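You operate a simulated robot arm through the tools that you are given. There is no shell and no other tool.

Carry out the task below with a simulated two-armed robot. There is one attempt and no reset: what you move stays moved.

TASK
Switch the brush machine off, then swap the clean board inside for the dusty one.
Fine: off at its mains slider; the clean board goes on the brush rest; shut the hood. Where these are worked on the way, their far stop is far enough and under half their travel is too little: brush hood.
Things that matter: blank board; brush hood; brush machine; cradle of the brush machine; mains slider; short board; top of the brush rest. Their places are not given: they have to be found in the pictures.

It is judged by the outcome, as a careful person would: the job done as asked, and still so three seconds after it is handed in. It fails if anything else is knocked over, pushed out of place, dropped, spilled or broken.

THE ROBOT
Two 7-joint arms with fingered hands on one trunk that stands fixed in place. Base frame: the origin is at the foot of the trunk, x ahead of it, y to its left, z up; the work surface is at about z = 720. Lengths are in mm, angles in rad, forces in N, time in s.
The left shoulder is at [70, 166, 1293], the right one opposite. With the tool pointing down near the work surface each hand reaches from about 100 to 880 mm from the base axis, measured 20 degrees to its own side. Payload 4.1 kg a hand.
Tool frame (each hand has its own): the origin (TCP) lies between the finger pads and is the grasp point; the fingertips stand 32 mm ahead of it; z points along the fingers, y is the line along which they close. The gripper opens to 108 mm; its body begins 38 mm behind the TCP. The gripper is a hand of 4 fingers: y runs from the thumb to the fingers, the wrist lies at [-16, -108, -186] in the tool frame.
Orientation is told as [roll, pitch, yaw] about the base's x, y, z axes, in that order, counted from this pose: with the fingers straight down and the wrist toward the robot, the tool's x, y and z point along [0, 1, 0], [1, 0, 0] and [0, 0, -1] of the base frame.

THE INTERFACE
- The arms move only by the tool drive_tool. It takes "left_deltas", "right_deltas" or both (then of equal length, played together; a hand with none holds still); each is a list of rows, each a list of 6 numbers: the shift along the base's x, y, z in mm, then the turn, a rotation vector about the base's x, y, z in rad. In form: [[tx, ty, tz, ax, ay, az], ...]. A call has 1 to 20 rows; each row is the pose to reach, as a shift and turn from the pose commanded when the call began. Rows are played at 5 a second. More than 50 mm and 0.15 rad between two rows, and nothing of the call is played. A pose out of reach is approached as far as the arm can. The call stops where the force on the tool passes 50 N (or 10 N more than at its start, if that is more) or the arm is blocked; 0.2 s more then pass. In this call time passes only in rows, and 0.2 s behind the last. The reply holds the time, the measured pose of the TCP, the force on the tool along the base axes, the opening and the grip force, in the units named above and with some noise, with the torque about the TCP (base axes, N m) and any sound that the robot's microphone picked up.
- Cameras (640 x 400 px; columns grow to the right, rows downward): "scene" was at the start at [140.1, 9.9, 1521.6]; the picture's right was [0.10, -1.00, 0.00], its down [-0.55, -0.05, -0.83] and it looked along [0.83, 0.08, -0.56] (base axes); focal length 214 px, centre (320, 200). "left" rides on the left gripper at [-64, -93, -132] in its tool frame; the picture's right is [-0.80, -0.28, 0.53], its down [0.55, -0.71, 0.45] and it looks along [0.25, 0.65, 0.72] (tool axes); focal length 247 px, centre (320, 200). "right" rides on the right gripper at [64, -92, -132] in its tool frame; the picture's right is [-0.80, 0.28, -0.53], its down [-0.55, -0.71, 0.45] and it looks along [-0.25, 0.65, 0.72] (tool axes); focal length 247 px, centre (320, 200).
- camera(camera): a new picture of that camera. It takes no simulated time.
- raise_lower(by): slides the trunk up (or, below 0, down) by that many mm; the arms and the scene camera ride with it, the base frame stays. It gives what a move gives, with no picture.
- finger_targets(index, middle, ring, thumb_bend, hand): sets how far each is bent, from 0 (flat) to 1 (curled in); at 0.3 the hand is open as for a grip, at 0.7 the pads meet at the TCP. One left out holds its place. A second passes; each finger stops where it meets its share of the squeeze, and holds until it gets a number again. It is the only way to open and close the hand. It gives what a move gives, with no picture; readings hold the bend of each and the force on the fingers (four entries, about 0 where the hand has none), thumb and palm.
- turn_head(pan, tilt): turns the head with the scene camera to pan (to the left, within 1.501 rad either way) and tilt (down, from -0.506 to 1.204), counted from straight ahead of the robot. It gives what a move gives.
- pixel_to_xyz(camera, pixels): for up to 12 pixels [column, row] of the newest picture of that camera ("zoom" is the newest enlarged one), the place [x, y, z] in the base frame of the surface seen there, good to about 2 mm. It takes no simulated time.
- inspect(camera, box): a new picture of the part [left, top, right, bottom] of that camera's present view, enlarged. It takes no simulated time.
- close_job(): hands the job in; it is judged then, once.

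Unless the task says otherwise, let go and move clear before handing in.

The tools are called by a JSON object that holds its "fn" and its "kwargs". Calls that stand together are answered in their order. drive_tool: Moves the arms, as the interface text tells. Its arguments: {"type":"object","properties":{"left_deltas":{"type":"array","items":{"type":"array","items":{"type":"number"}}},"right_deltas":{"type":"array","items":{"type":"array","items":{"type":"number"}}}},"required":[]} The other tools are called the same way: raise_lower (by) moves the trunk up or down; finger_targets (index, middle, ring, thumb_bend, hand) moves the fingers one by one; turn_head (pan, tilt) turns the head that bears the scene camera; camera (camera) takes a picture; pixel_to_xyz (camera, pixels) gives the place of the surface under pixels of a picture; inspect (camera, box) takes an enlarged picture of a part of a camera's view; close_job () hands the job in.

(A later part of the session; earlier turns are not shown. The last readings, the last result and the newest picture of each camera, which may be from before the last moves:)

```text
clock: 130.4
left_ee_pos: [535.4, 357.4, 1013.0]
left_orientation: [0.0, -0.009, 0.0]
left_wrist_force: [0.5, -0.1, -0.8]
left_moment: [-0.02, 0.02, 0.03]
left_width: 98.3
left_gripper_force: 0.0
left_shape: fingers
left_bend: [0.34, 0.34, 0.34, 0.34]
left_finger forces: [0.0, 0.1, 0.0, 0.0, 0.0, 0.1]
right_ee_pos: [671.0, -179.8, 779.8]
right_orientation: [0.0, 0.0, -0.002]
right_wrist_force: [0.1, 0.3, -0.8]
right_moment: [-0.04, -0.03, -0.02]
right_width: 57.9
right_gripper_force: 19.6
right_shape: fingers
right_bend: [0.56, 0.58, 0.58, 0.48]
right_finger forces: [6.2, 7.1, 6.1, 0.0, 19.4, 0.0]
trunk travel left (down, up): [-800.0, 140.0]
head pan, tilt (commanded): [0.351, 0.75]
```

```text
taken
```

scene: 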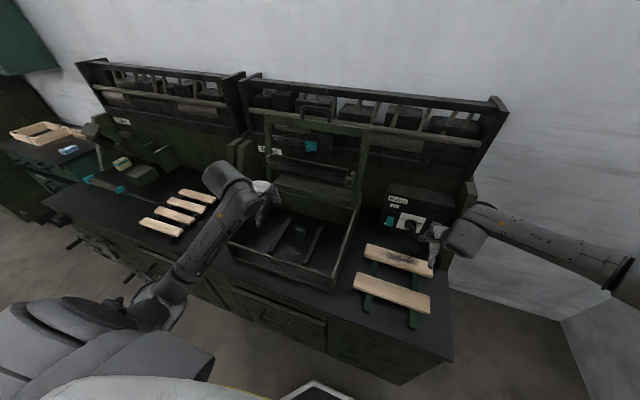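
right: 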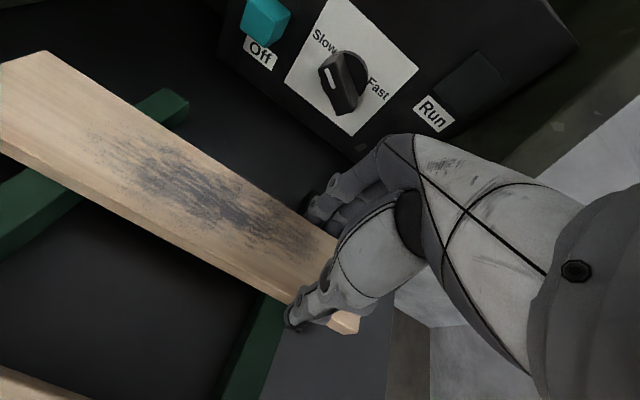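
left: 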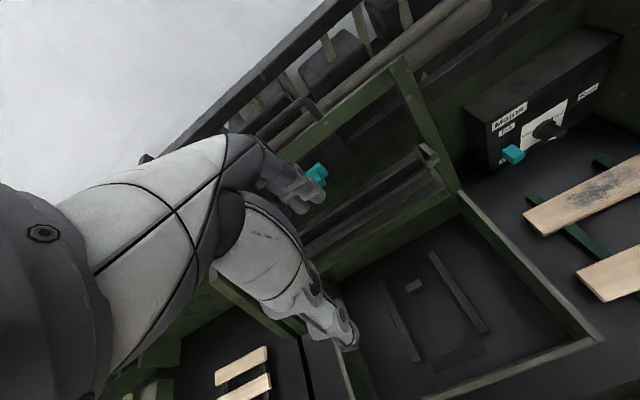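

The grip is 19.6 N; a higher target squeezes more, so I'll firm it up for this off-centre hold and lift a little.

{"fn": "finger_targets", "kwargs": {"hand": "right", "index": 0.8, "middle": 0.8, "ring": 0.8, "thumb_bend": 0.8}}

{"fn": "drive_tool", "kwargs": {"right_deltas": [[0, 0, 6, 0.02, 0, 0], [0, 0, 14, 0.04, 0, 0], [0, 0, 26, 0.05, 0, 0], [0, 0, 40, 0.05, 0, 0]]}}

{"fn": "camera", "kwargs": {"camera": "right"}}

{"fn": "pixel_to_xyz", "kwargs": {"camera": "right", "pixels": [[40, 70], [10, 120], [100, 130], [180, 180], [250, 220], [300, 250], [280, 290]]}}

```text
clock: 131.4
left_ee_pos: [535.6, 358.6, 1013.0]
left_orientation: [0.0, -0.01, 0.002]
left_wrist_force: [-0.2, -0.2, 0.0]
left_moment: [0.03, -0.02, 0.02]
left_width: 98.5
left_gripper_force: 0.0
left_shape: fingers
left_bend: [0.34, 0.34, 0.34, 0.34]
left_finger forces: [0.0, 0.0, 0.0, 0.1, 0.1, 0.0]
right_ee_pos: [669.9, -181.0, 780.1]
right_orientation: [0.0, 0.001, -0.002]
right_wrist_force: [1.3, -0.4, -0.8]
right_moment: [0.08, 0.01, -0.07]
right_width: 59.0
right_gripper_force: 26.3
right_shape: fingers
right_bend: [0.71, 0.63, 0.63, 0.4]
right_finger forces: [10.4, 7.6, 8.5, 0.0, 26.1, 0.0]
trunk travel left (down, up): [-800.0, 140.0]
head pan, tilt (commanded): [0.351, 0.75]
```

```text
clock: 132.4
left_ee_pos: [535.5, 358.7, 1012.9]
left_orientation: [0.001, -0.007, 0.001]
left_wrist_force: [-0.5, -0.1, 0.5]
left_moment: [0.03, -0.01, 0.01]
left_width: 98.4
left_gripper_force: 0.0
left_shape: fingers
left_bend: [0.34, 0.34, 0.34, 0.34]
left_finger forces: [0.1, 0.0, 0.1, 0.0, 0.0, 0.0]
right_ee_pos: [671.7, -180.6, 821.8]
right_orientation: [0.05, 0.001, -0.002]
right_wrist_force: [0.5, -1.0, -0.4]
right_moment: [-0.07, -0.03, 0.0]
right_width: 59.0
right_gripper_force: 26.5
right_shape: fingers
right_bend: [0.71, 0.63, 0.72, 0.4]
right_finger forces: [7.9, 7.7, 10.9, 0.1, 26.2, 0.0]
trunk travel left (down, up): [-800.0, 140.0]
head pan, tilt (commanded): [0.351, 0.75]
```

```text
taken
```

right: 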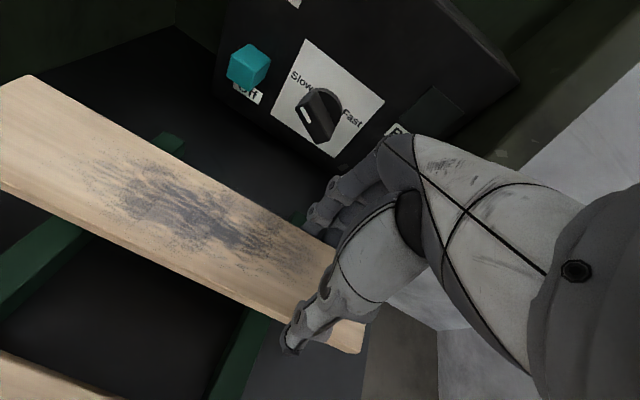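

```text
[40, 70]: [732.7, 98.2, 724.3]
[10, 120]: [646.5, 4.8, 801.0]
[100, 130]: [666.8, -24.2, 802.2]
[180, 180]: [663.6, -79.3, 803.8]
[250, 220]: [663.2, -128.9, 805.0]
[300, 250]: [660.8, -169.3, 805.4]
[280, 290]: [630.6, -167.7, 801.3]
```

The dusty board is lifted, nearly level, with a 26 N grip. I'll move it to a handover spot near the middle at z≈960.

{"fn": "drive_tool", "kwargs": {"right_deltas": [[0, 0, 40, 0.01, 0, 0], [0, 0, 80, 0.02, 0, 0], [-12, 15, 115, 0.02, 0, 0], [-30, 45, 138, 0.02, 0, 0], [-55, 80, 138, 0.02, 0, 0], [-80, 110, 138, 0.02, 0, 0], [-91, 125, 138, 0.02, 0, 0]]}}

{"fn": "camera", "kwargs": {"camera": "right"}}

{"fn": "camera", "kwargs": {"camera": "scene"}}

{"fn": "camera", "kwargs": {"camera": "left"}}

```text
clock: 134.0
left_ee_pos: [536.2, 358.5, 1012.5]
left_orientation: [0.0, -0.007, 0.003]
left_wrist_force: [0.2, -0.3, -0.5]
left_moment: [-0.01, 0.01, -0.02]
left_width: 98.4
left_gripper_force: 0.0
left_shape: fingers
left_bend: [0.34, 0.34, 0.34, 0.34]
left_finger forces: [0.0, 0.0, 0.1, 0.0, 0.0, 0.1]
right_ee_pos: [579.9, -53.2, 958.9]
right_orientation: [0.069, -0.001, -0.003]
right_wrist_force: [0.4, 0.5, -1.2]
right_moment: [-0.08, -0.04, -0.03]
right_width: 58.5
right_gripper_force: 25.9
right_shape: fingers
right_bend: [0.71, 0.63, 0.72, 0.4]
right_finger forces: [7.8, 7.6, 11.0, 0.0, 26.0, 0.0]
trunk travel left (down, up): [-800.0, 140.0]
head pan, tilt (commanded): [0.351, 0.75]
```

```text
taken
```

right: 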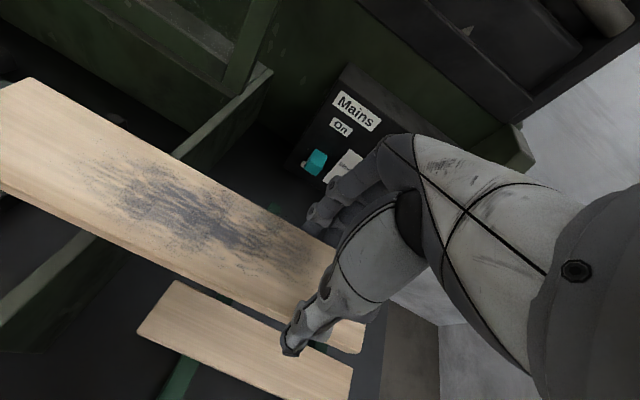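

```text
taken
```

scene: 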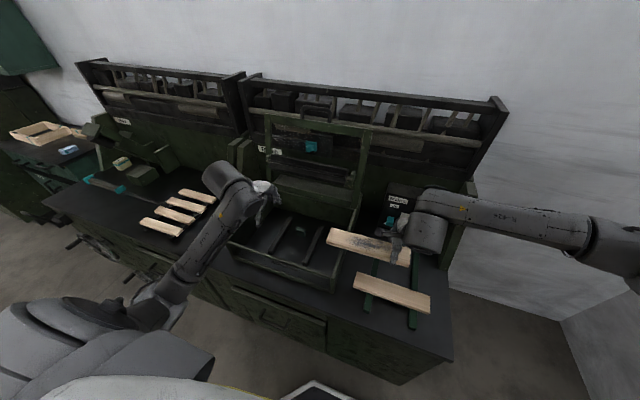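

```text
taken
```

left: 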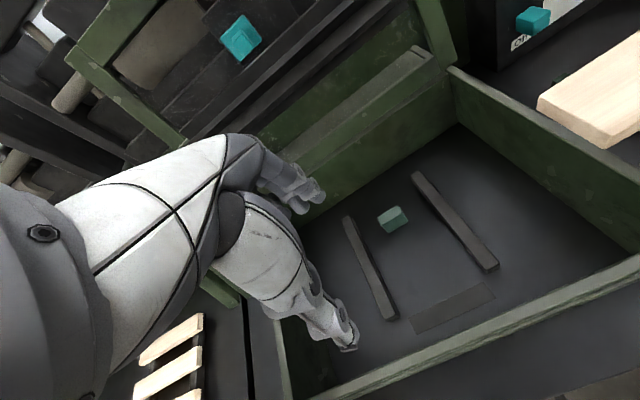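

The right hand holds the board at (580,-53,959). I'll measure the board's left end for the left hand's grasp.

{"fn": "pixel_to_xyz", "kwargs": {"camera": "left", "pixels": [[545, 100], [600, 140], [630, 60], [610, 90], [635, 120]]}}

{"fn": "pixel_to_xyz", "kwargs": {"camera": "right", "pixels": [[35, 85], [8, 180], [60, 130], [120, 180], [200, 210], [280, 250], [260, 310], [20, 150]]}}

{"fn": "inspect", "kwargs": {"camera": "scene", "box": [300, 190, 460, 330]}}

{"fn": "pixel_to_xyz", "kwargs": {"camera": "zoom", "pixels": [[128, 165], [112, 200], [200, 190], [250, 215], [260, 240], [360, 250], [430, 265], [180, 215]]}}

```text
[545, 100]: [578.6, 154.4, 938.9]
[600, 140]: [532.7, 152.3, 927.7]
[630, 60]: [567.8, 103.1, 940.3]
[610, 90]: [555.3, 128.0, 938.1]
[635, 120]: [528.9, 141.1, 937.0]
```

```text
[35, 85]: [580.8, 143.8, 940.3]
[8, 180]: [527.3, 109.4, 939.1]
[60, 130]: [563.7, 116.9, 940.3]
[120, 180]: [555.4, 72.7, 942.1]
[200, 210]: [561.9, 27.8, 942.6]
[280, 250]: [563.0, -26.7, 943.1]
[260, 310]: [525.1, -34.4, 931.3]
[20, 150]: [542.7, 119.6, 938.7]
```

```text
2.86 times, centred on (380, 260) of scene
```

zoom: 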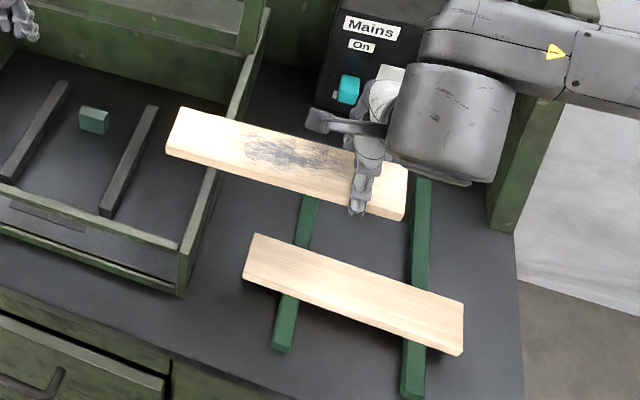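

```text
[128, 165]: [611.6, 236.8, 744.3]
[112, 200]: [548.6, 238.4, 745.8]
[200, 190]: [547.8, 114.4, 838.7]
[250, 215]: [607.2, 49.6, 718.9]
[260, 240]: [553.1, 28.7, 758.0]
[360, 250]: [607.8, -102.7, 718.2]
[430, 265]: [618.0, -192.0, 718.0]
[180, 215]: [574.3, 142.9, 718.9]
```

The board spans y≈154 to -98, x 526–583, top z≈939–943. I'll bring the left hand over its left part (y≈118), slightly rolled to keep the wrist cameras apart, staying above it first.

{"fn": "drive_tool", "kwargs": {"left_deltas": [[0, -20, 25, 0, 0, 0], [5, -60, 47, -0.02, 0, 0], [10, -105, 47, -0.04, 0, 0], [15, -150, 47, -0.06, 0, 0], [19, -195, 47, -0.08, 0, 0], [19, -238, 47, -0.08, 0, 0]]}}

{"fn": "finger_targets", "kwargs": {"hand": "left", "index": 0.3, "middle": 0.3, "ring": 0.3, "thumb_bend": 0.3}}

{"fn": "camera", "kwargs": {"camera": "left"}}

{"fn": "camera", "kwargs": {"camera": "scene"}}

{"fn": "camera", "kwargs": {"camera": "right"}}

```text
clock: 135.4
left_ee_pos: [553.8, 119.0, 1060.0]
left_orientation: [-0.078, -0.008, 0.004]
left_wrist_force: [0.8, -0.1, -1.0]
left_moment: [0.02, 0.0, -0.01]
left_width: 98.5
left_gripper_force: 0.1
left_shape: fingers
left_bend: [0.34, 0.34, 0.34, 0.34]
left_finger forces: [0.0, 0.0, 0.0, 0.0, 0.0, 0.0]
right_ee_pos: [580.6, -55.0, 959.0]
right_orientation: [0.072, -0.001, -0.002]
right_wrist_force: [-0.6, 0.0, -0.9]
right_moment: [-0.11, -0.04, 0.01]
right_width: 59.0
right_gripper_force: 25.8
right_shape: fingers
right_bend: [0.71, 0.63, 0.72, 0.4]
right_finger forces: [7.8, 7.6, 10.8, 0.0, 25.9, 0.0]
trunk travel left (down, up): [-800.0, 140.0]
head pan, tilt (commanded): [0.351, 0.75]
```

```text
clock: 136.4
left_ee_pos: [554.6, 119.8, 1058.3]
left_orientation: [-0.08, -0.007, 0.004]
left_wrist_force: [-0.9, 0.9, 0.2]
left_moment: [0.04, 0.03, 0.03]
left_width: 108.0
left_gripper_force: 0.1
left_shape: fingers
left_bend: [0.3, 0.3, 0.3, 0.3]
left_finger forces: [0.0, 0.0, 0.0, 0.1, 0.0, 0.0]
right_ee_pos: [580.0, -53.2, 959.4]
right_orientation: [0.071, 0.002, -0.001]
right_wrist_force: [0.4, 0.0, -1.4]
right_moment: [-0.07, -0.06, -0.01]
right_width: 59.0
right_gripper_force: 25.8
right_shape: fingers
right_bend: [0.71, 0.63, 0.72, 0.4]
right_finger forces: [8.0, 7.7, 10.8, 0.0, 25.9, 0.0]
trunk travel left (down, up): [-800.0, 140.0]
head pan, tilt (commanded): [0.351, 0.75]
```

```text
taken
```

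left: 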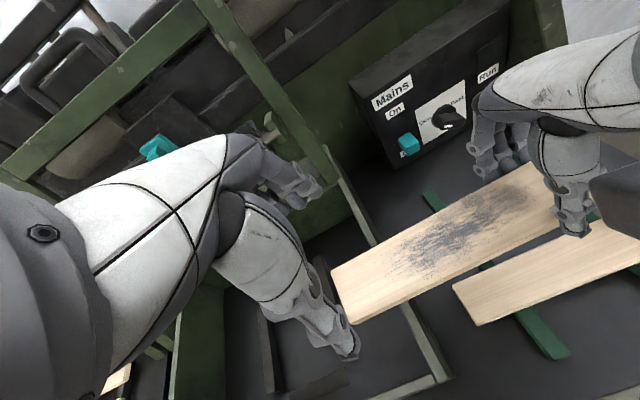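

```text
taken
```

scene: 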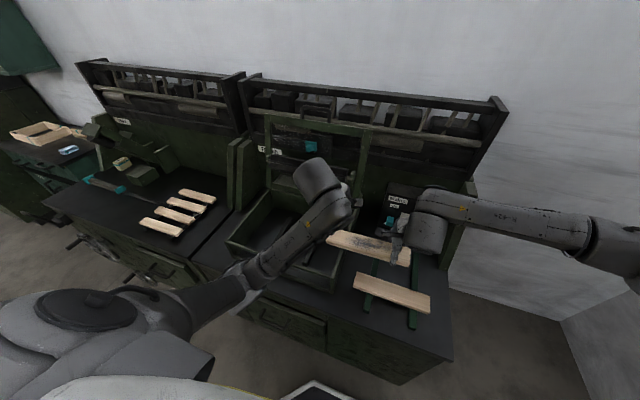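

```text
taken
```

right: 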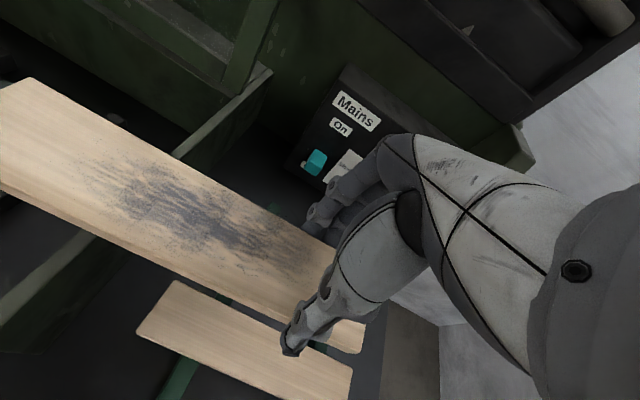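

Both hands are well placed; the right wrist camera shows at (615,190) in the left view. I'll check its position and the elbow, then lower the left hand.

{"fn": "pixel_to_xyz", "kwargs": {"camera": "left", "pixels": [[615, 190], [605, 180], [630, 210], [350, 345], [318, 190], [340, 270], [355, 320], [400, 250], [600, 165]]}}

{"fn": "drive_tool", "kwargs": {"left_deltas": [[0, 0, -25, 0, 0, 0], [0, 0, -50, 0, 0, 0], [0, 0, -72, 0, 0, 0]]}}

{"fn": "camera", "kwargs": {"camera": "left"}}

{"fn": "pixel_to_xyz", "kwargs": {"camera": "left", "pixels": [[615, 190], [605, 180], [630, 210], [350, 345], [318, 190], [340, 270], [355, 310], [400, 250], [430, 270]]}}

```text
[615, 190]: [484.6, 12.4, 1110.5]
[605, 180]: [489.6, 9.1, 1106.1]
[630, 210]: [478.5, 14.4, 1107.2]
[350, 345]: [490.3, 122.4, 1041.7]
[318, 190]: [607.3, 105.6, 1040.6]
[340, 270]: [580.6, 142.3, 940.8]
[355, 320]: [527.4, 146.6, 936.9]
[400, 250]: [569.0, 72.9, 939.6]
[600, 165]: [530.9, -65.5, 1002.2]
```

```text
clock: 137.2
left_ee_pos: [554.0, 118.8, 987.7]
left_orientation: [-0.081, -0.009, 0.003]
left_wrist_force: [0.3, 0.4, -0.1]
left_moment: [-0.01, 0.0, 0.01]
left_width: 108.2
left_gripper_force: 0.1
left_shape: fingers
left_bend: [0.3, 0.3, 0.3, 0.3]
left_finger forces: [0.0, 0.0, 0.0, 0.0, 0.0, 0.1]
right_ee_pos: [579.5, -54.0, 959.3]
right_orientation: [0.071, 0.0, -0.004]
right_wrist_force: [0.3, 0.0, -1.9]
right_moment: [-0.08, -0.01, 0.03]
right_width: 59.1
right_gripper_force: 26.0
right_shape: fingers
right_bend: [0.71, 0.63, 0.72, 0.4]
right_finger forces: [8.0, 7.6, 10.9, 0.0, 25.8, 0.0]
trunk travel left (down, up): [-800.0, 140.0]
head pan, tilt (commanded): [0.351, 0.75]
```

```text
taken
```

left: 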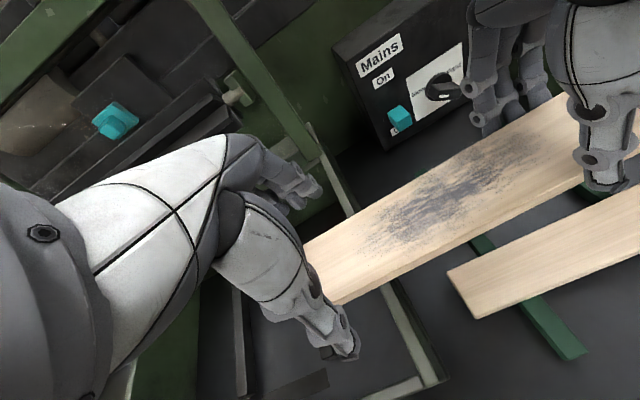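

```text
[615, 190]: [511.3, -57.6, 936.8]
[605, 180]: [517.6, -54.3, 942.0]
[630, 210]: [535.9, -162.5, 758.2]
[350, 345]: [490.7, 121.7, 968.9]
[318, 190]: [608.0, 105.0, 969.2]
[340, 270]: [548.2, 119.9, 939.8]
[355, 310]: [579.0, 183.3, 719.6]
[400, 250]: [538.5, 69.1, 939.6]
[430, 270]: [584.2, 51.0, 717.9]
```

There's about 33 mm between cameras, and the fingers straddle the board. I'll lower 27 mm more and close the left hand gradually.

{"fn": "drive_tool", "kwargs": {"left_deltas": [[3, 0, -14, 0, 0, 0], [5, 0, -27, 0, 0, 0]]}}

{"fn": "finger_targets", "kwargs": {"hand": "left", "index": 0.46, "middle": 0.46, "ring": 0.46, "thumb_bend": 0.46}}

{"fn": "camera", "kwargs": {"camera": "left"}}

{"fn": "pixel_to_xyz", "kwargs": {"camera": "left", "pixels": [[345, 325], [320, 205], [340, 270], [300, 200], [400, 230], [350, 300]]}}

```text
clock: 137.8
left_ee_pos: [558.4, 120.2, 959.4]
left_orientation: [-0.079, -0.009, 0.002]
left_wrist_force: [-0.1, -0.8, 0.6]
left_moment: [-0.01, 0.0, -0.01]
left_width: 108.5
left_gripper_force: 0.1
left_shape: fingers
left_bend: [0.3, 0.3, 0.3, 0.3]
left_finger forces: [0.0, 0.1, 0.1, 0.1, 0.0, 0.1]
right_ee_pos: [580.3, -53.3, 959.5]
right_orientation: [0.07, -0.001, -0.002]
right_wrist_force: [-0.4, 0.6, -1.6]
right_moment: [-0.12, -0.03, 0.03]
right_width: 59.0
right_gripper_force: 25.4
right_shape: fingers
right_bend: [0.71, 0.63, 0.72, 0.4]
right_finger forces: [8.0, 7.7, 10.8, 0.0, 25.9, 0.1]
trunk travel left (down, up): [-800.0, 140.0]
head pan, tilt (commanded): [0.351, 0.75]
```

```text
clock: 138.8
left_ee_pos: [558.3, 120.3, 960.1]
left_orientation: [-0.081, -0.007, 0.005]
left_wrist_force: [-0.8, 0.2, 0.4]
left_moment: [-0.02, 0.02, 0.0]
left_width: 67.0
left_gripper_force: 0.0
left_shape: fingers
left_bend: [0.46, 0.46, 0.46, 0.46]
left_finger forces: [0.0, 0.0, 0.0, 0.1, 0.0, 0.0]
right_ee_pos: [579.8, -54.0, 960.3]
right_orientation: [0.068, -0.001, -0.002]
right_wrist_force: [0.2, 0.1, -1.9]
right_moment: [-0.1, -0.08, 0.04]
right_width: 58.9
right_gripper_force: 25.7
right_shape: fingers
right_bend: [0.71, 0.63, 0.72, 0.4]
right_finger forces: [7.8, 7.6, 10.8, 0.0, 25.9, 0.0]
trunk travel left (down, up): [-800.0, 140.0]
head pan, tilt (commanded): [0.351, 0.75]
```

```text
taken
```

left: 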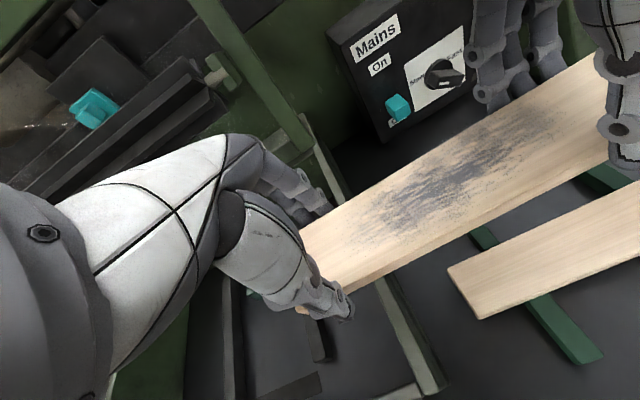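

```text
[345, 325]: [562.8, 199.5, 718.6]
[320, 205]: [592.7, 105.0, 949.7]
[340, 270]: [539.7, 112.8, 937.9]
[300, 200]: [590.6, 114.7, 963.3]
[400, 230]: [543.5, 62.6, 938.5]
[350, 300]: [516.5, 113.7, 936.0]
```

The pads flank the board's left part. I'll close the left hand onto it.

{"fn": "finger_targets", "kwargs": {"hand": "left", "index": 0.66, "middle": 0.66, "ring": 0.66, "thumb_bend": 0.66}}

{"fn": "camera", "kwargs": {"camera": "left"}}

```text
clock: 139.8
left_ee_pos: [559.3, 119.5, 959.5]
left_orientation: [-0.08, -0.006, 0.005]
left_wrist_force: [5.3, -3.0, -0.1]
left_moment: [0.02, -0.21, 0.5]
left_width: 58.6
left_gripper_force: 22.1
left_shape: fingers
left_bend: [0.55, 0.57, 0.57, 0.48]
left_finger forces: [8.5, 8.8, 7.3, 0.0, 19.7, 0.0]
right_ee_pos: [579.7, -52.2, 958.4]
right_orientation: [0.069, 0.0, 0.0]
right_wrist_force: [-5.0, 3.2, -0.2]
right_moment: [-0.01, 0.23, 0.4]
right_width: 58.8
right_gripper_force: 24.0
right_shape: fingers
right_bend: [0.71, 0.64, 0.72, 0.39]
right_finger forces: [5.9, 6.4, 9.1, 0.1, 26.8, 0.1]
trunk travel left (down, up): [-800.0, 140.0]
head pan, tilt (commanded): [0.351, 0.75]
```

```text
taken
```

left: 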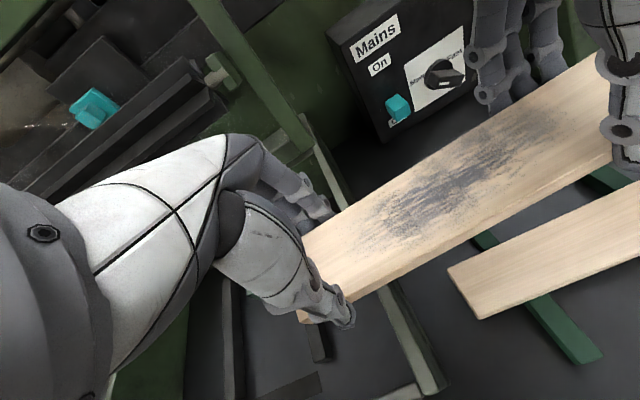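

The left hand holds it at 22 N, with small internal forces between the hands. I'll release with the right hand.

{"fn": "finger_targets", "kwargs": {"hand": "right", "index": 0.5, "middle": 0.5, "ring": 0.5, "thumb_bend": 0.3}}

{"fn": "finger_targets", "kwargs": {"hand": "right", "index": 0.3, "middle": 0.3, "ring": 0.3, "thumb_bend": 0.25}}

{"fn": "camera", "kwargs": {"camera": "left"}}

{"fn": "camera", "kwargs": {"camera": "right"}}

```text
clock: 140.8
left_ee_pos: [559.5, 119.6, 959.9]
left_orientation: [-0.079, -0.007, 0.003]
left_wrist_force: [3.3, 0.6, -0.3]
left_moment: [0.05, -0.04, 0.35]
left_width: 58.6
left_gripper_force: 21.4
left_shape: fingers
left_bend: [0.56, 0.58, 0.58, 0.48]
left_finger forces: [7.5, 7.9, 6.8, 0.1, 20.4, 0.0]
right_ee_pos: [580.1, -54.2, 959.4]
right_orientation: [0.07, 0.001, -0.004]
right_wrist_force: [-2.0, 0.5, -0.4]
right_moment: [0.01, 0.04, -0.02]
right_width: 85.0
right_gripper_force: 1.1
right_shape: fingers
right_bend: [0.5, 0.5, 0.5, 0.27]
right_finger forces: [0.1, 0.0, 0.0, 0.1, 1.8, 0.0]
trunk travel left (down, up): [-800.0, 140.0]
head pan, tilt (commanded): [0.351, 0.75]
```

```text
clock: 141.8
left_ee_pos: [558.3, 120.1, 960.3]
left_orientation: [-0.08, -0.005, 0.002]
left_wrist_force: [0.4, 0.7, -0.2]
left_moment: [0.07, -0.06, 0.17]
left_width: 58.5
left_gripper_force: 20.7
left_shape: fingers
left_bend: [0.56, 0.58, 0.58, 0.47]
left_finger forces: [6.6, 7.3, 6.7, 0.1, 20.1, 0.0]
right_ee_pos: [579.9, -54.1, 960.3]
right_orientation: [0.07, 0.0, -0.002]
right_wrist_force: [-0.9, -0.3, 0.3]
right_moment: [0.01, -0.03, -0.03]
right_width: 114.3
right_gripper_force: 0.6
right_shape: fingers
right_bend: [0.3, 0.3, 0.3, 0.24]
right_finger forces: [0.1, 0.0, 0.0, 0.0, 0.8, 0.0]
trunk travel left (down, up): [-800.0, 140.0]
head pan, tilt (commanded): [0.351, 0.75]
```

```text
taken
```

left: 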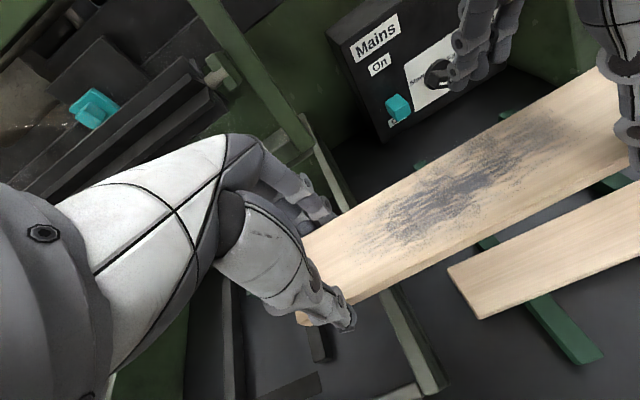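

```text
taken
```

right: 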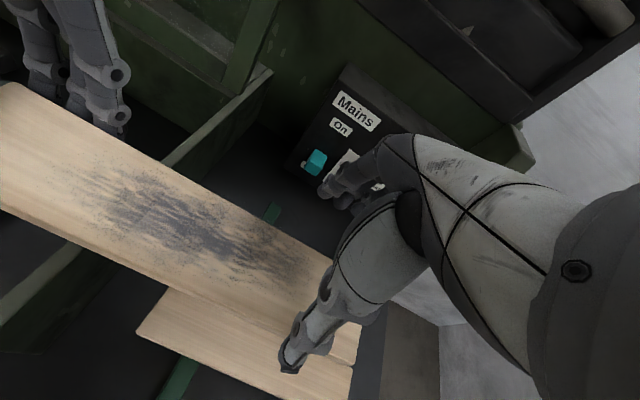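

The right thumb still lightly touches the front edge. I'll shift the right hand back 14 mm, then raise and withdraw it to the right.

{"fn": "drive_tool", "kwargs": {"right_deltas": [[-7, 0, 0, 0, 0, 0], [-14, 0, 2, 0, 0, 0], [-14, -2, 30, 0, 0, 0], [-14, -4, 65, 0, 0, 0], [-14, -6, 105, 0, 0, 0], [-14, -30, 140, -0.03, 0, 0], [-20, -70, 165, -0.07, 0, 0], [-40, -115, 165, -0.07, 0, 0], [-60, -160, 165, -0.07, 0, 0], [-80, -205, 165, -0.07, 0, 0], [-100, -250, 165, -0.07, 0, 0]]}}

{"fn": "camera", "kwargs": {"camera": "left"}}

{"fn": "camera", "kwargs": {"camera": "scene"}}

{"fn": "pixel_to_xyz", "kwargs": {"camera": "left", "pixels": [[340, 270], [400, 240], [480, 190], [560, 140], [590, 110], [340, 240], [380, 270], [600, 140]]}}

```text
clock: 144.2
left_ee_pos: [556.4, 118.5, 961.7]
left_orientation: [-0.079, -0.011, 0.004]
left_wrist_force: [-1.0, 0.9, -0.1]
left_moment: [0.15, -0.05, -0.04]
left_width: 58.6
left_gripper_force: 19.6
left_shape: fingers
left_bend: [0.57, 0.59, 0.58, 0.47]
left_finger forces: [6.1, 6.5, 7.0, 0.0, 20.0, 0.0]
right_ee_pos: [484.0, -304.4, 1121.7]
right_orientation: [0.002, -0.001, 0.0]
right_wrist_force: [0.0, 0.2, 0.4]
right_moment: [0.02, 0.02, 0.02]
right_width: 113.1
right_gripper_force: 0.0
right_shape: fingers
right_bend: [0.3, 0.3, 0.3, 0.25]
right_finger forces: [0.0, 0.0, 0.0, 0.0, 0.0, 0.0]
trunk travel left (down, up): [-800.0, 140.0]
head pan, tilt (commanded): [0.351, 0.75]
```

```text
taken
```

left: 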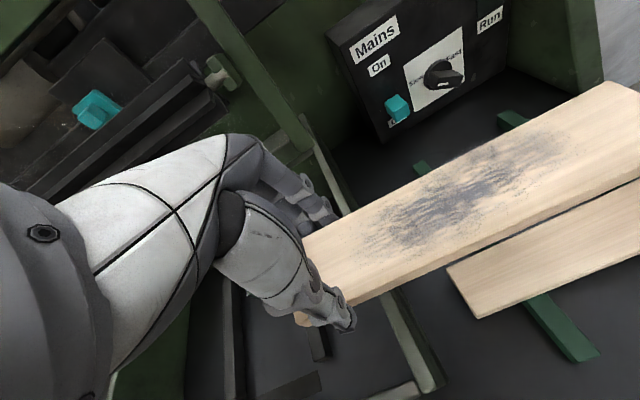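

```text
taken
```

scene: 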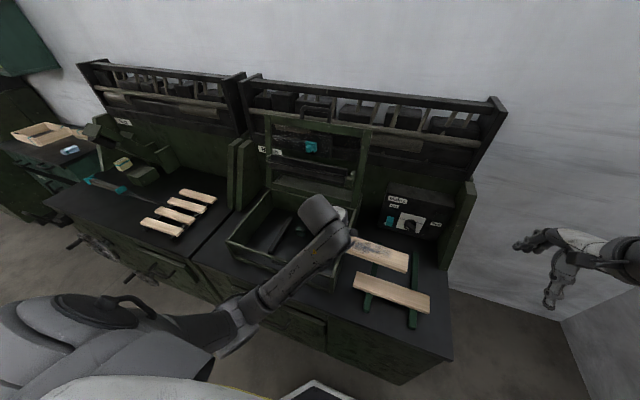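

```text
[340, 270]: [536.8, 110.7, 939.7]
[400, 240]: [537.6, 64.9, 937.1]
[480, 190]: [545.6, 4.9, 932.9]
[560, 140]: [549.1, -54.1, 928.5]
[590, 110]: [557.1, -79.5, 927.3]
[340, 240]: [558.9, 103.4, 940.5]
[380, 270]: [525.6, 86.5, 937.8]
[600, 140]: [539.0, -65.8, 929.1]
```

The left hand holds the board alone (right end about 0.065 rad low). I'll level it with a bit more roll and carry it over the cradle at z≈980.

{"fn": "drive_tool", "kwargs": {"left_deltas": [[0, 0, 20, -0.03, 0, 0], [8, 35, 25, -0.065, 0, 0], [18, 78, 25, -0.065, 0, 0], [28, 121, 25, -0.065, 0, 0], [38, 164, 25, -0.065, 0, 0], [48, 207, 25, -0.065, 0, 0], [58, 250, 25, -0.065, 0, 0], [68, 291, 25, -0.065, 0, 0]]}}

{"fn": "camera", "kwargs": {"camera": "left"}}

{"fn": "camera", "kwargs": {"camera": "scene"}}

{"fn": "pixel_to_xyz", "kwargs": {"camera": "left", "pixels": [[340, 270], [400, 240], [480, 190], [560, 140], [590, 110], [340, 240], [380, 270], [600, 140]]}}

```text
clock: 146.0
left_ee_pos: [630.8, 414.4, 986.9]
left_orientation: [-0.147, -0.006, 0.003]
left_wrist_force: [0.2, 1.3, -1.1]
left_moment: [0.17, 0.0, 0.01]
left_width: 58.2
left_gripper_force: 19.3
left_shape: fingers
left_bend: [0.57, 0.59, 0.58, 0.47]
left_finger forces: [5.9, 6.4, 7.0, 0.0, 19.7, 0.0]
right_ee_pos: [486.1, -301.3, 1122.5]
right_orientation: [-0.002, 0.0, -0.003]
right_wrist_force: [-0.8, 0.5, -0.3]
right_moment: [0.01, 0.03, 0.0]
right_width: 112.8
right_gripper_force: 0.1
right_shape: fingers
right_bend: [0.3, 0.3, 0.3, 0.25]
right_finger forces: [0.1, 0.1, 0.0, 0.1, 0.1, 0.0]
trunk travel left (down, up): [-800.0, 140.0]
head pan, tilt (commanded): [0.351, 0.75]
```

```text
taken
```

left: 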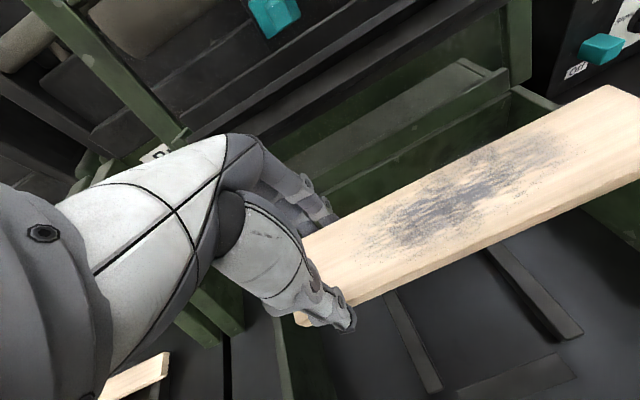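

```text
taken
```

scene: 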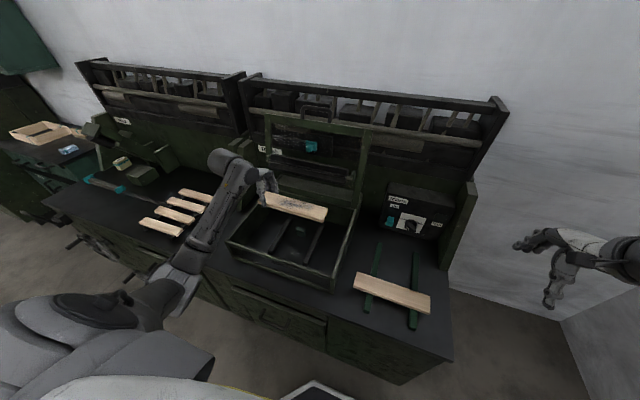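

```text
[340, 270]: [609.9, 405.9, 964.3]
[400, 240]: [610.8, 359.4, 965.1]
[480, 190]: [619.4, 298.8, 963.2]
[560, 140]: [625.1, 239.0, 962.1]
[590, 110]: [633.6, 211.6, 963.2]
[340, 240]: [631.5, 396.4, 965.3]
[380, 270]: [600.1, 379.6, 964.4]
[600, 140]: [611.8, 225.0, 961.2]
```

The board is level above the cradle. I'll measure its edges precisely to align it with the cradle before lowering.

{"fn": "inspect", "kwargs": {"camera": "scene", "box": [240, 170, 350, 270]}}

{"fn": "pixel_to_xyz", "kwargs": {"camera": "zoom", "pixels": [[165, 150], [150, 185], [490, 220], [478, 275], [300, 190], [300, 215], [320, 180], [400, 245], [420, 205]]}}

{"fn": "pixel_to_xyz", "kwargs": {"camera": "left", "pixels": [[605, 95], [620, 92], [632, 165], [500, 145], [400, 190], [330, 222], [450, 245], [370, 290], [305, 305]]}}

```text
4.00 times, centred on (295, 220) of scene
```

zoom: 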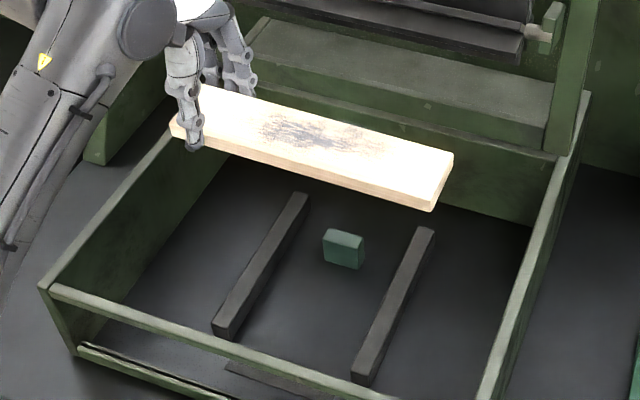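

```text
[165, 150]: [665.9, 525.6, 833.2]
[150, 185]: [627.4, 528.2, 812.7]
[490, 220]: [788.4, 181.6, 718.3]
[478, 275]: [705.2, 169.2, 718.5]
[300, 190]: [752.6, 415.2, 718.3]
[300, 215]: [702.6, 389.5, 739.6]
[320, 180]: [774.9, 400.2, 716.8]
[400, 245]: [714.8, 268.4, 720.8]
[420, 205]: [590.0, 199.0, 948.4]
```

```text
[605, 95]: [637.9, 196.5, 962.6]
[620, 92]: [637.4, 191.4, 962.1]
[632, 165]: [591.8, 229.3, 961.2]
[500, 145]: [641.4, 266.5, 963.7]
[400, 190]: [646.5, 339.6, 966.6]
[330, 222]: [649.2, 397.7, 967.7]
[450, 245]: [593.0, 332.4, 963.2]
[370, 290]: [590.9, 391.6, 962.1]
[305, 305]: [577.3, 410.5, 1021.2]
```

{"fn": "pixel_to_xyz", "kwargs": {"camera": "zoom", "pixels": [[210, 138], [250, 150], [320, 168], [380, 184], [428, 197], [445, 160], [400, 145], [340, 127], [280, 108], [176, 124]]}}

{"fn": "pixel_to_xyz", "kwargs": {"camera": "zoom", "pixels": [[325, 235], [345, 235], [362, 243], [330, 250], [350, 262], [425, 230], [365, 375], [300, 200], [225, 330]]}}

```text
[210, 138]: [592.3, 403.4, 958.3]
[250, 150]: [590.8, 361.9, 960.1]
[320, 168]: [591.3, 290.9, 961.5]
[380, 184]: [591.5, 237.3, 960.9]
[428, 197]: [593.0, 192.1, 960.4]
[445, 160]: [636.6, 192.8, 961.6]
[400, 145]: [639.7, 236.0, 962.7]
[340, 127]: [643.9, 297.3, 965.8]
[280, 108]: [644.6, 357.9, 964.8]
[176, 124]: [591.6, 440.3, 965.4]
```

```text
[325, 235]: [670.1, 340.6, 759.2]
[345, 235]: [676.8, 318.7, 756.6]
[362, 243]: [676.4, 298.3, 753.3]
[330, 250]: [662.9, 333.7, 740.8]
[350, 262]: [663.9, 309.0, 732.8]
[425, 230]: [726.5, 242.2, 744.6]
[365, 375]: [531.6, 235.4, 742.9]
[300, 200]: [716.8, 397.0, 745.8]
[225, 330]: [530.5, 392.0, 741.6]
```

The board is at x 591–648, y≈445 to 190, with no yaw; the cradle spot is x 599–656. I'll shift +6 mm in x and lower toward the rails.

{"fn": "drive_tool", "kwargs": {"left_deltas": [[3, 1, -30, 0, 0, 0], [6, 1, -60, 0, 0, 0], [6, 1, -90, 0, 0, 0], [6, 1, -120, 0, 0, 0], [6, 1, -145, 0, 0, 0], [6, 1, -165, 0, 0, 0]]}}

{"fn": "camera", "kwargs": {"camera": "left"}}

{"fn": "inspect", "kwargs": {"camera": "scene", "box": [240, 170, 350, 270]}}

{"fn": "pixel_to_xyz", "kwargs": {"camera": "left", "pixels": [[340, 270], [400, 240], [480, 190], [560, 140], [590, 110], [340, 240], [380, 270], [600, 140]]}}

```text
clock: 147.4
left_ee_pos: [633.3, 413.7, 820.0]
left_orientation: [-0.144, -0.005, 0.003]
left_wrist_force: [-0.6, 0.2, -1.0]
left_moment: [0.14, -0.03, -0.03]
left_width: 58.0
left_gripper_force: 19.8
left_shape: fingers
left_bend: [0.57, 0.59, 0.58, 0.47]
left_finger forces: [6.0, 6.5, 7.0, 0.0, 19.7, 0.1]
right_ee_pos: [487.0, -303.5, 1122.7]
right_orientation: [0.0, 0.001, 0.0]
right_wrist_force: [-0.9, -0.2, 0.1]
right_moment: [0.04, 0.0, 0.02]
right_width: 113.2
right_gripper_force: 0.0
right_shape: fingers
right_bend: [0.3, 0.3, 0.3, 0.25]
right_finger forces: [0.0, 0.0, 0.0, 0.1, 0.0, 0.0]
trunk travel left (down, up): [-800.0, 140.0]
head pan, tilt (commanded): [0.351, 0.75]
```

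```text
taken
```

left: 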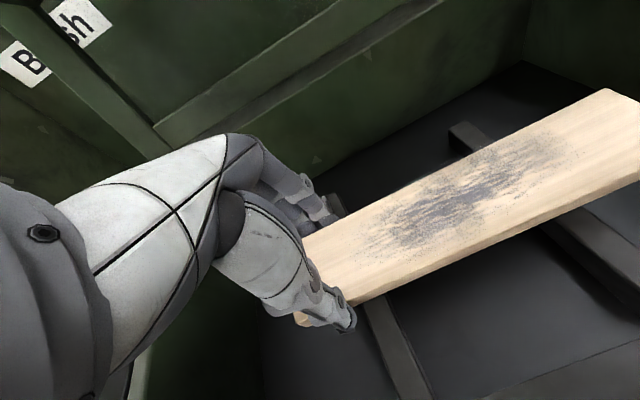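

```text
4.00 times, centred on (295, 220) of scene
```

zoom: 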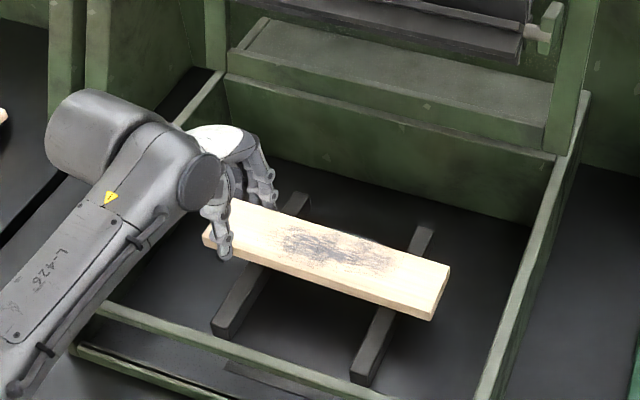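

```text
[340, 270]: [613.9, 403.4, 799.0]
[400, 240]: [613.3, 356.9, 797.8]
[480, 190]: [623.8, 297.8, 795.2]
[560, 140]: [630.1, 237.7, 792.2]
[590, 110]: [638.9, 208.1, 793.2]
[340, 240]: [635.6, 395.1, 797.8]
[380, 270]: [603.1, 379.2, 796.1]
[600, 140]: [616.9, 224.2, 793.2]
```

The board top is at about 798 on the left and 793 on the right. I'll check the front edge position, then lower most of the way with a little more leveling roll.

{"fn": "pixel_to_xyz", "kwargs": {"camera": "zoom", "pixels": [[240, 250], [280, 263], [340, 284], [400, 303], [428, 310], [445, 272], [400, 256], [340, 236], [290, 218], [210, 238]]}}

{"fn": "drive_tool", "kwargs": {"left_deltas": [[0, 0, -10, -0.015, 0, 0], [0, 0, -20, -0.03, 0, 0], [0, 0, -26, -0.03, 0, 0]]}}

{"fn": "camera", "kwargs": {"camera": "left"}}

{"fn": "pixel_to_xyz", "kwargs": {"camera": "left", "pixels": [[340, 270], [400, 240], [480, 190], [560, 140], [590, 110], [340, 240], [380, 270], [600, 140]]}}

```text
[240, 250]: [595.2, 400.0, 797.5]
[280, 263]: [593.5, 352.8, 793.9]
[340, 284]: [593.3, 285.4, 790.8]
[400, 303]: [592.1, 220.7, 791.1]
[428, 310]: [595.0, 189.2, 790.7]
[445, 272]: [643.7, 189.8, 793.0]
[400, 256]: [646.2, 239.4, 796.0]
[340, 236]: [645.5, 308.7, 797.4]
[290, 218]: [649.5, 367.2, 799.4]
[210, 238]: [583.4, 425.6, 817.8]
```

```text
clock: 148.2
left_ee_pos: [632.9, 411.1, 793.4]
left_orientation: [-0.176, -0.007, 0.005]
left_wrist_force: [0.0, 0.4, -2.2]
left_moment: [0.15, -0.03, -0.01]
left_width: 58.1
left_gripper_force: 19.9
left_shape: fingers
left_bend: [0.57, 0.59, 0.58, 0.47]
left_finger forces: [5.9, 6.5, 6.9, 0.1, 19.6, 0.0]
right_ee_pos: [486.3, -302.0, 1123.7]
right_orientation: [0.0, 0.0, 0.0]
right_wrist_force: [0.7, 0.5, -0.5]
right_moment: [0.0, -0.02, 0.02]
right_width: 113.1
right_gripper_force: 0.2
right_shape: fingers
right_bend: [0.3, 0.3, 0.3, 0.25]
right_finger forces: [0.0, 0.0, 0.0, 0.0, 0.1, 0.0]
trunk travel left (down, up): [-800.0, 140.0]
head pan, tilt (commanded): [0.351, 0.75]
```

```text
taken
```

left: 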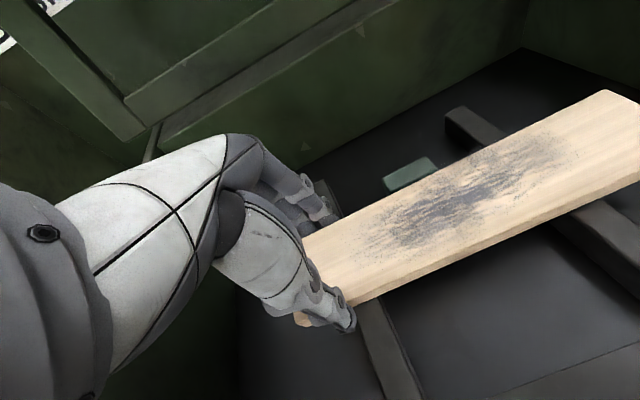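

```text
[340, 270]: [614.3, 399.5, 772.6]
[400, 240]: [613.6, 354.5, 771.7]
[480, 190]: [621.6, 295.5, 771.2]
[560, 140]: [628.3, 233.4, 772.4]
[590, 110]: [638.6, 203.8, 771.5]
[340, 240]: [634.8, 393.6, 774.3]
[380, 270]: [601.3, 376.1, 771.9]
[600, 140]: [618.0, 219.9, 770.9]
```

The board is level at z≈772, about 9.5 mm above rest height and 5 mm forward of the original. I'll shift +4 in x, +2 in y and lower slowly.

{"fn": "drive_tool", "kwargs": {"left_deltas": [[2, 1, -3, 0, 0, 0], [4, 2, -6, 0, 0, 0], [4, 2, -8, 0, 0, 0], [4, 2, -9.5, 0, 0, 0]]}}

{"fn": "camera", "kwargs": {"camera": "left"}}

{"fn": "pixel_to_xyz", "kwargs": {"camera": "left", "pixels": [[340, 270], [400, 240], [480, 190], [560, 140], [590, 110], [340, 240], [380, 270], [600, 140]]}}

{"fn": "inspect", "kwargs": {"camera": "scene", "box": [240, 170, 350, 270]}}

```text
clock: 149.2
left_ee_pos: [637.8, 413.7, 784.5]
left_orientation: [-0.173, -0.008, 0.005]
left_wrist_force: [-0.4, 0.5, 0.8]
left_moment: [0.07, 0.09, 0.05]
left_width: 58.2
left_gripper_force: 19.8
left_shape: fingers
left_bend: [0.57, 0.59, 0.58, 0.47]
left_finger forces: [6.0, 6.6, 6.9, 0.0, 19.9, 0.1]
right_ee_pos: [485.7, -303.7, 1123.0]
right_orientation: [-0.001, 0.001, -0.002]
right_wrist_force: [0.9, 0.1, 0.8]
right_moment: [-0.01, -0.02, -0.01]
right_width: 113.1
right_gripper_force: 0.1
right_shape: fingers
right_bend: [0.3, 0.3, 0.3, 0.25]
right_finger forces: [0.0, 0.0, 0.0, 0.1, 0.0, 0.0]
trunk travel left (down, up): [-800.0, 140.0]
head pan, tilt (commanded): [0.351, 0.75]
```

```text
taken
```

left: 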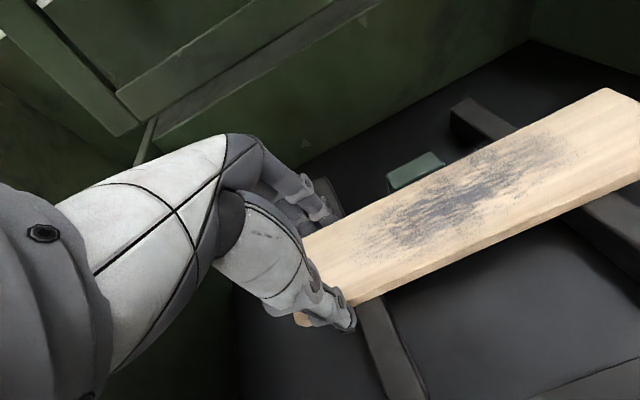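

```text
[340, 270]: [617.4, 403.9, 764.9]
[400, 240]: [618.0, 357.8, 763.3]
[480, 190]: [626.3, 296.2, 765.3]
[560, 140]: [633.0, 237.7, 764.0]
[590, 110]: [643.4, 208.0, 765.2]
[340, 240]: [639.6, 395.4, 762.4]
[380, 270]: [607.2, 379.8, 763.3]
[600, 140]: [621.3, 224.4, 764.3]
```

```text
4.00 times, centred on (295, 220) of scene
```

zoom: 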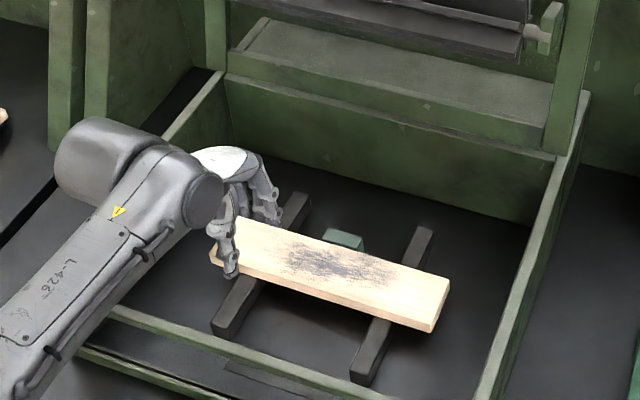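

The board is about 1–2 mm above the rails. I'll lower 2 mm more and release.

{"fn": "drive_tool", "kwargs": {"left_deltas": [[0, 0, -1, 0, 0, 0], [0, 0, -2, 0, 0, 0]]}}

{"fn": "finger_targets", "kwargs": {"hand": "left", "index": 0.5, "middle": 0.5, "ring": 0.5, "thumb_bend": 0.44}}

{"fn": "inspect", "kwargs": {"camera": "scene", "box": [240, 170, 350, 270]}}

{"fn": "camera", "kwargs": {"camera": "left"}}

{"fn": "pixel_to_xyz", "kwargs": {"camera": "left", "pixels": [[340, 270], [400, 240], [480, 190], [560, 140], [590, 110], [340, 240], [380, 270], [600, 140]]}}

```text
clock: 149.8
left_ee_pos: [637.4, 414.9, 784.9]
left_orientation: [-0.174, -0.01, 0.005]
left_wrist_force: [2.2, 1.9, 9.3]
left_moment: [0.1, 0.28, -0.02]
left_width: 58.2
left_gripper_force: 19.7
left_shape: fingers
left_bend: [0.57, 0.59, 0.58, 0.47]
left_finger forces: [6.6, 6.9, 7.3, 0.0, 19.8, 0.0]
right_ee_pos: [486.0, -304.1, 1123.2]
right_orientation: [0.0, 0.0, 0.0]
right_wrist_force: [0.5, 0.7, -0.5]
right_moment: [-0.01, 0.01, -0.02]
right_width: 112.9
right_gripper_force: 0.0
right_shape: fingers
right_bend: [0.3, 0.3, 0.3, 0.25]
right_finger forces: [0.0, 0.1, 0.0, 0.0, 0.0, 0.1]
trunk travel left (down, up): [-800.0, 140.0]
head pan, tilt (commanded): [0.351, 0.75]
```

```text
clock: 150.8
left_ee_pos: [638.0, 414.2, 782.6]
left_orientation: [-0.176, -0.007, 0.005]
left_wrist_force: [-1.1, -0.1, 0.6]
left_moment: [0.06, 0.0, -0.02]
left_width: 64.0
left_gripper_force: 0.2
left_shape: fingers
left_bend: [0.5, 0.5, 0.5, 0.44]
left_finger forces: [0.0, 0.1, 0.1, 0.1, 0.2, 0.0]
right_ee_pos: [486.1, -304.8, 1122.5]
right_orientation: [0.0, 0.0, -0.002]
right_wrist_force: [-0.9, -0.3, 1.3]
right_moment: [0.0, -0.03, 0.02]
right_width: 113.1
right_gripper_force: 0.0
right_shape: fingers
right_bend: [0.3, 0.3, 0.3, 0.25]
right_finger forces: [0.0, 0.0, 0.0, 0.1, 0.0, 0.1]
trunk travel left (down, up): [-800.0, 140.0]
head pan, tilt (commanded): [0.351, 0.75]
```

```text
4.00 times, centred on (295, 220) of scene
```

zoom: 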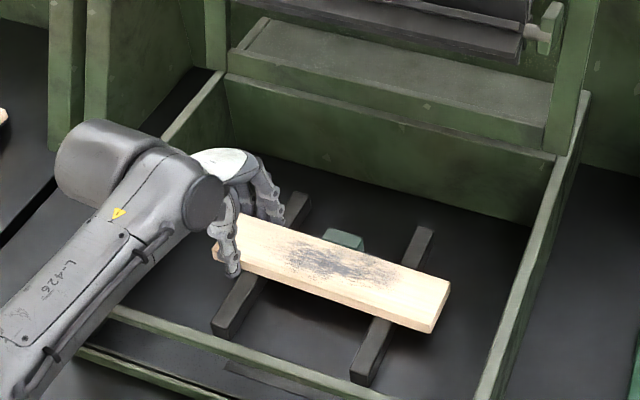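

```text
taken
```

left: 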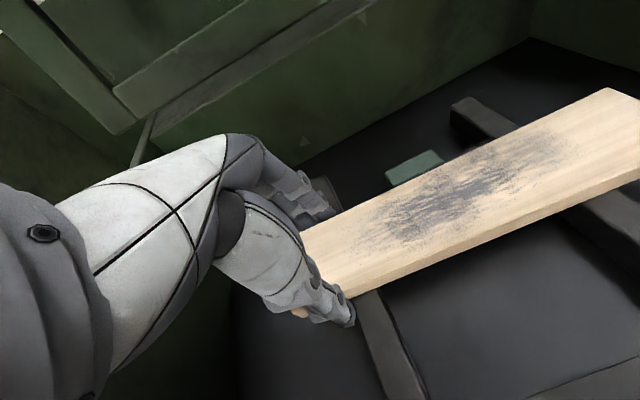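

```text
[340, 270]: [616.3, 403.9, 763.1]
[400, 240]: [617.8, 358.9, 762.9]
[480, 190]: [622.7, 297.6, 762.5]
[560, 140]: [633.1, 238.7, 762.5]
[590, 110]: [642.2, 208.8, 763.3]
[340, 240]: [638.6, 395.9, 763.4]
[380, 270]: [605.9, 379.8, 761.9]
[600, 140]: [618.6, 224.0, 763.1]
```

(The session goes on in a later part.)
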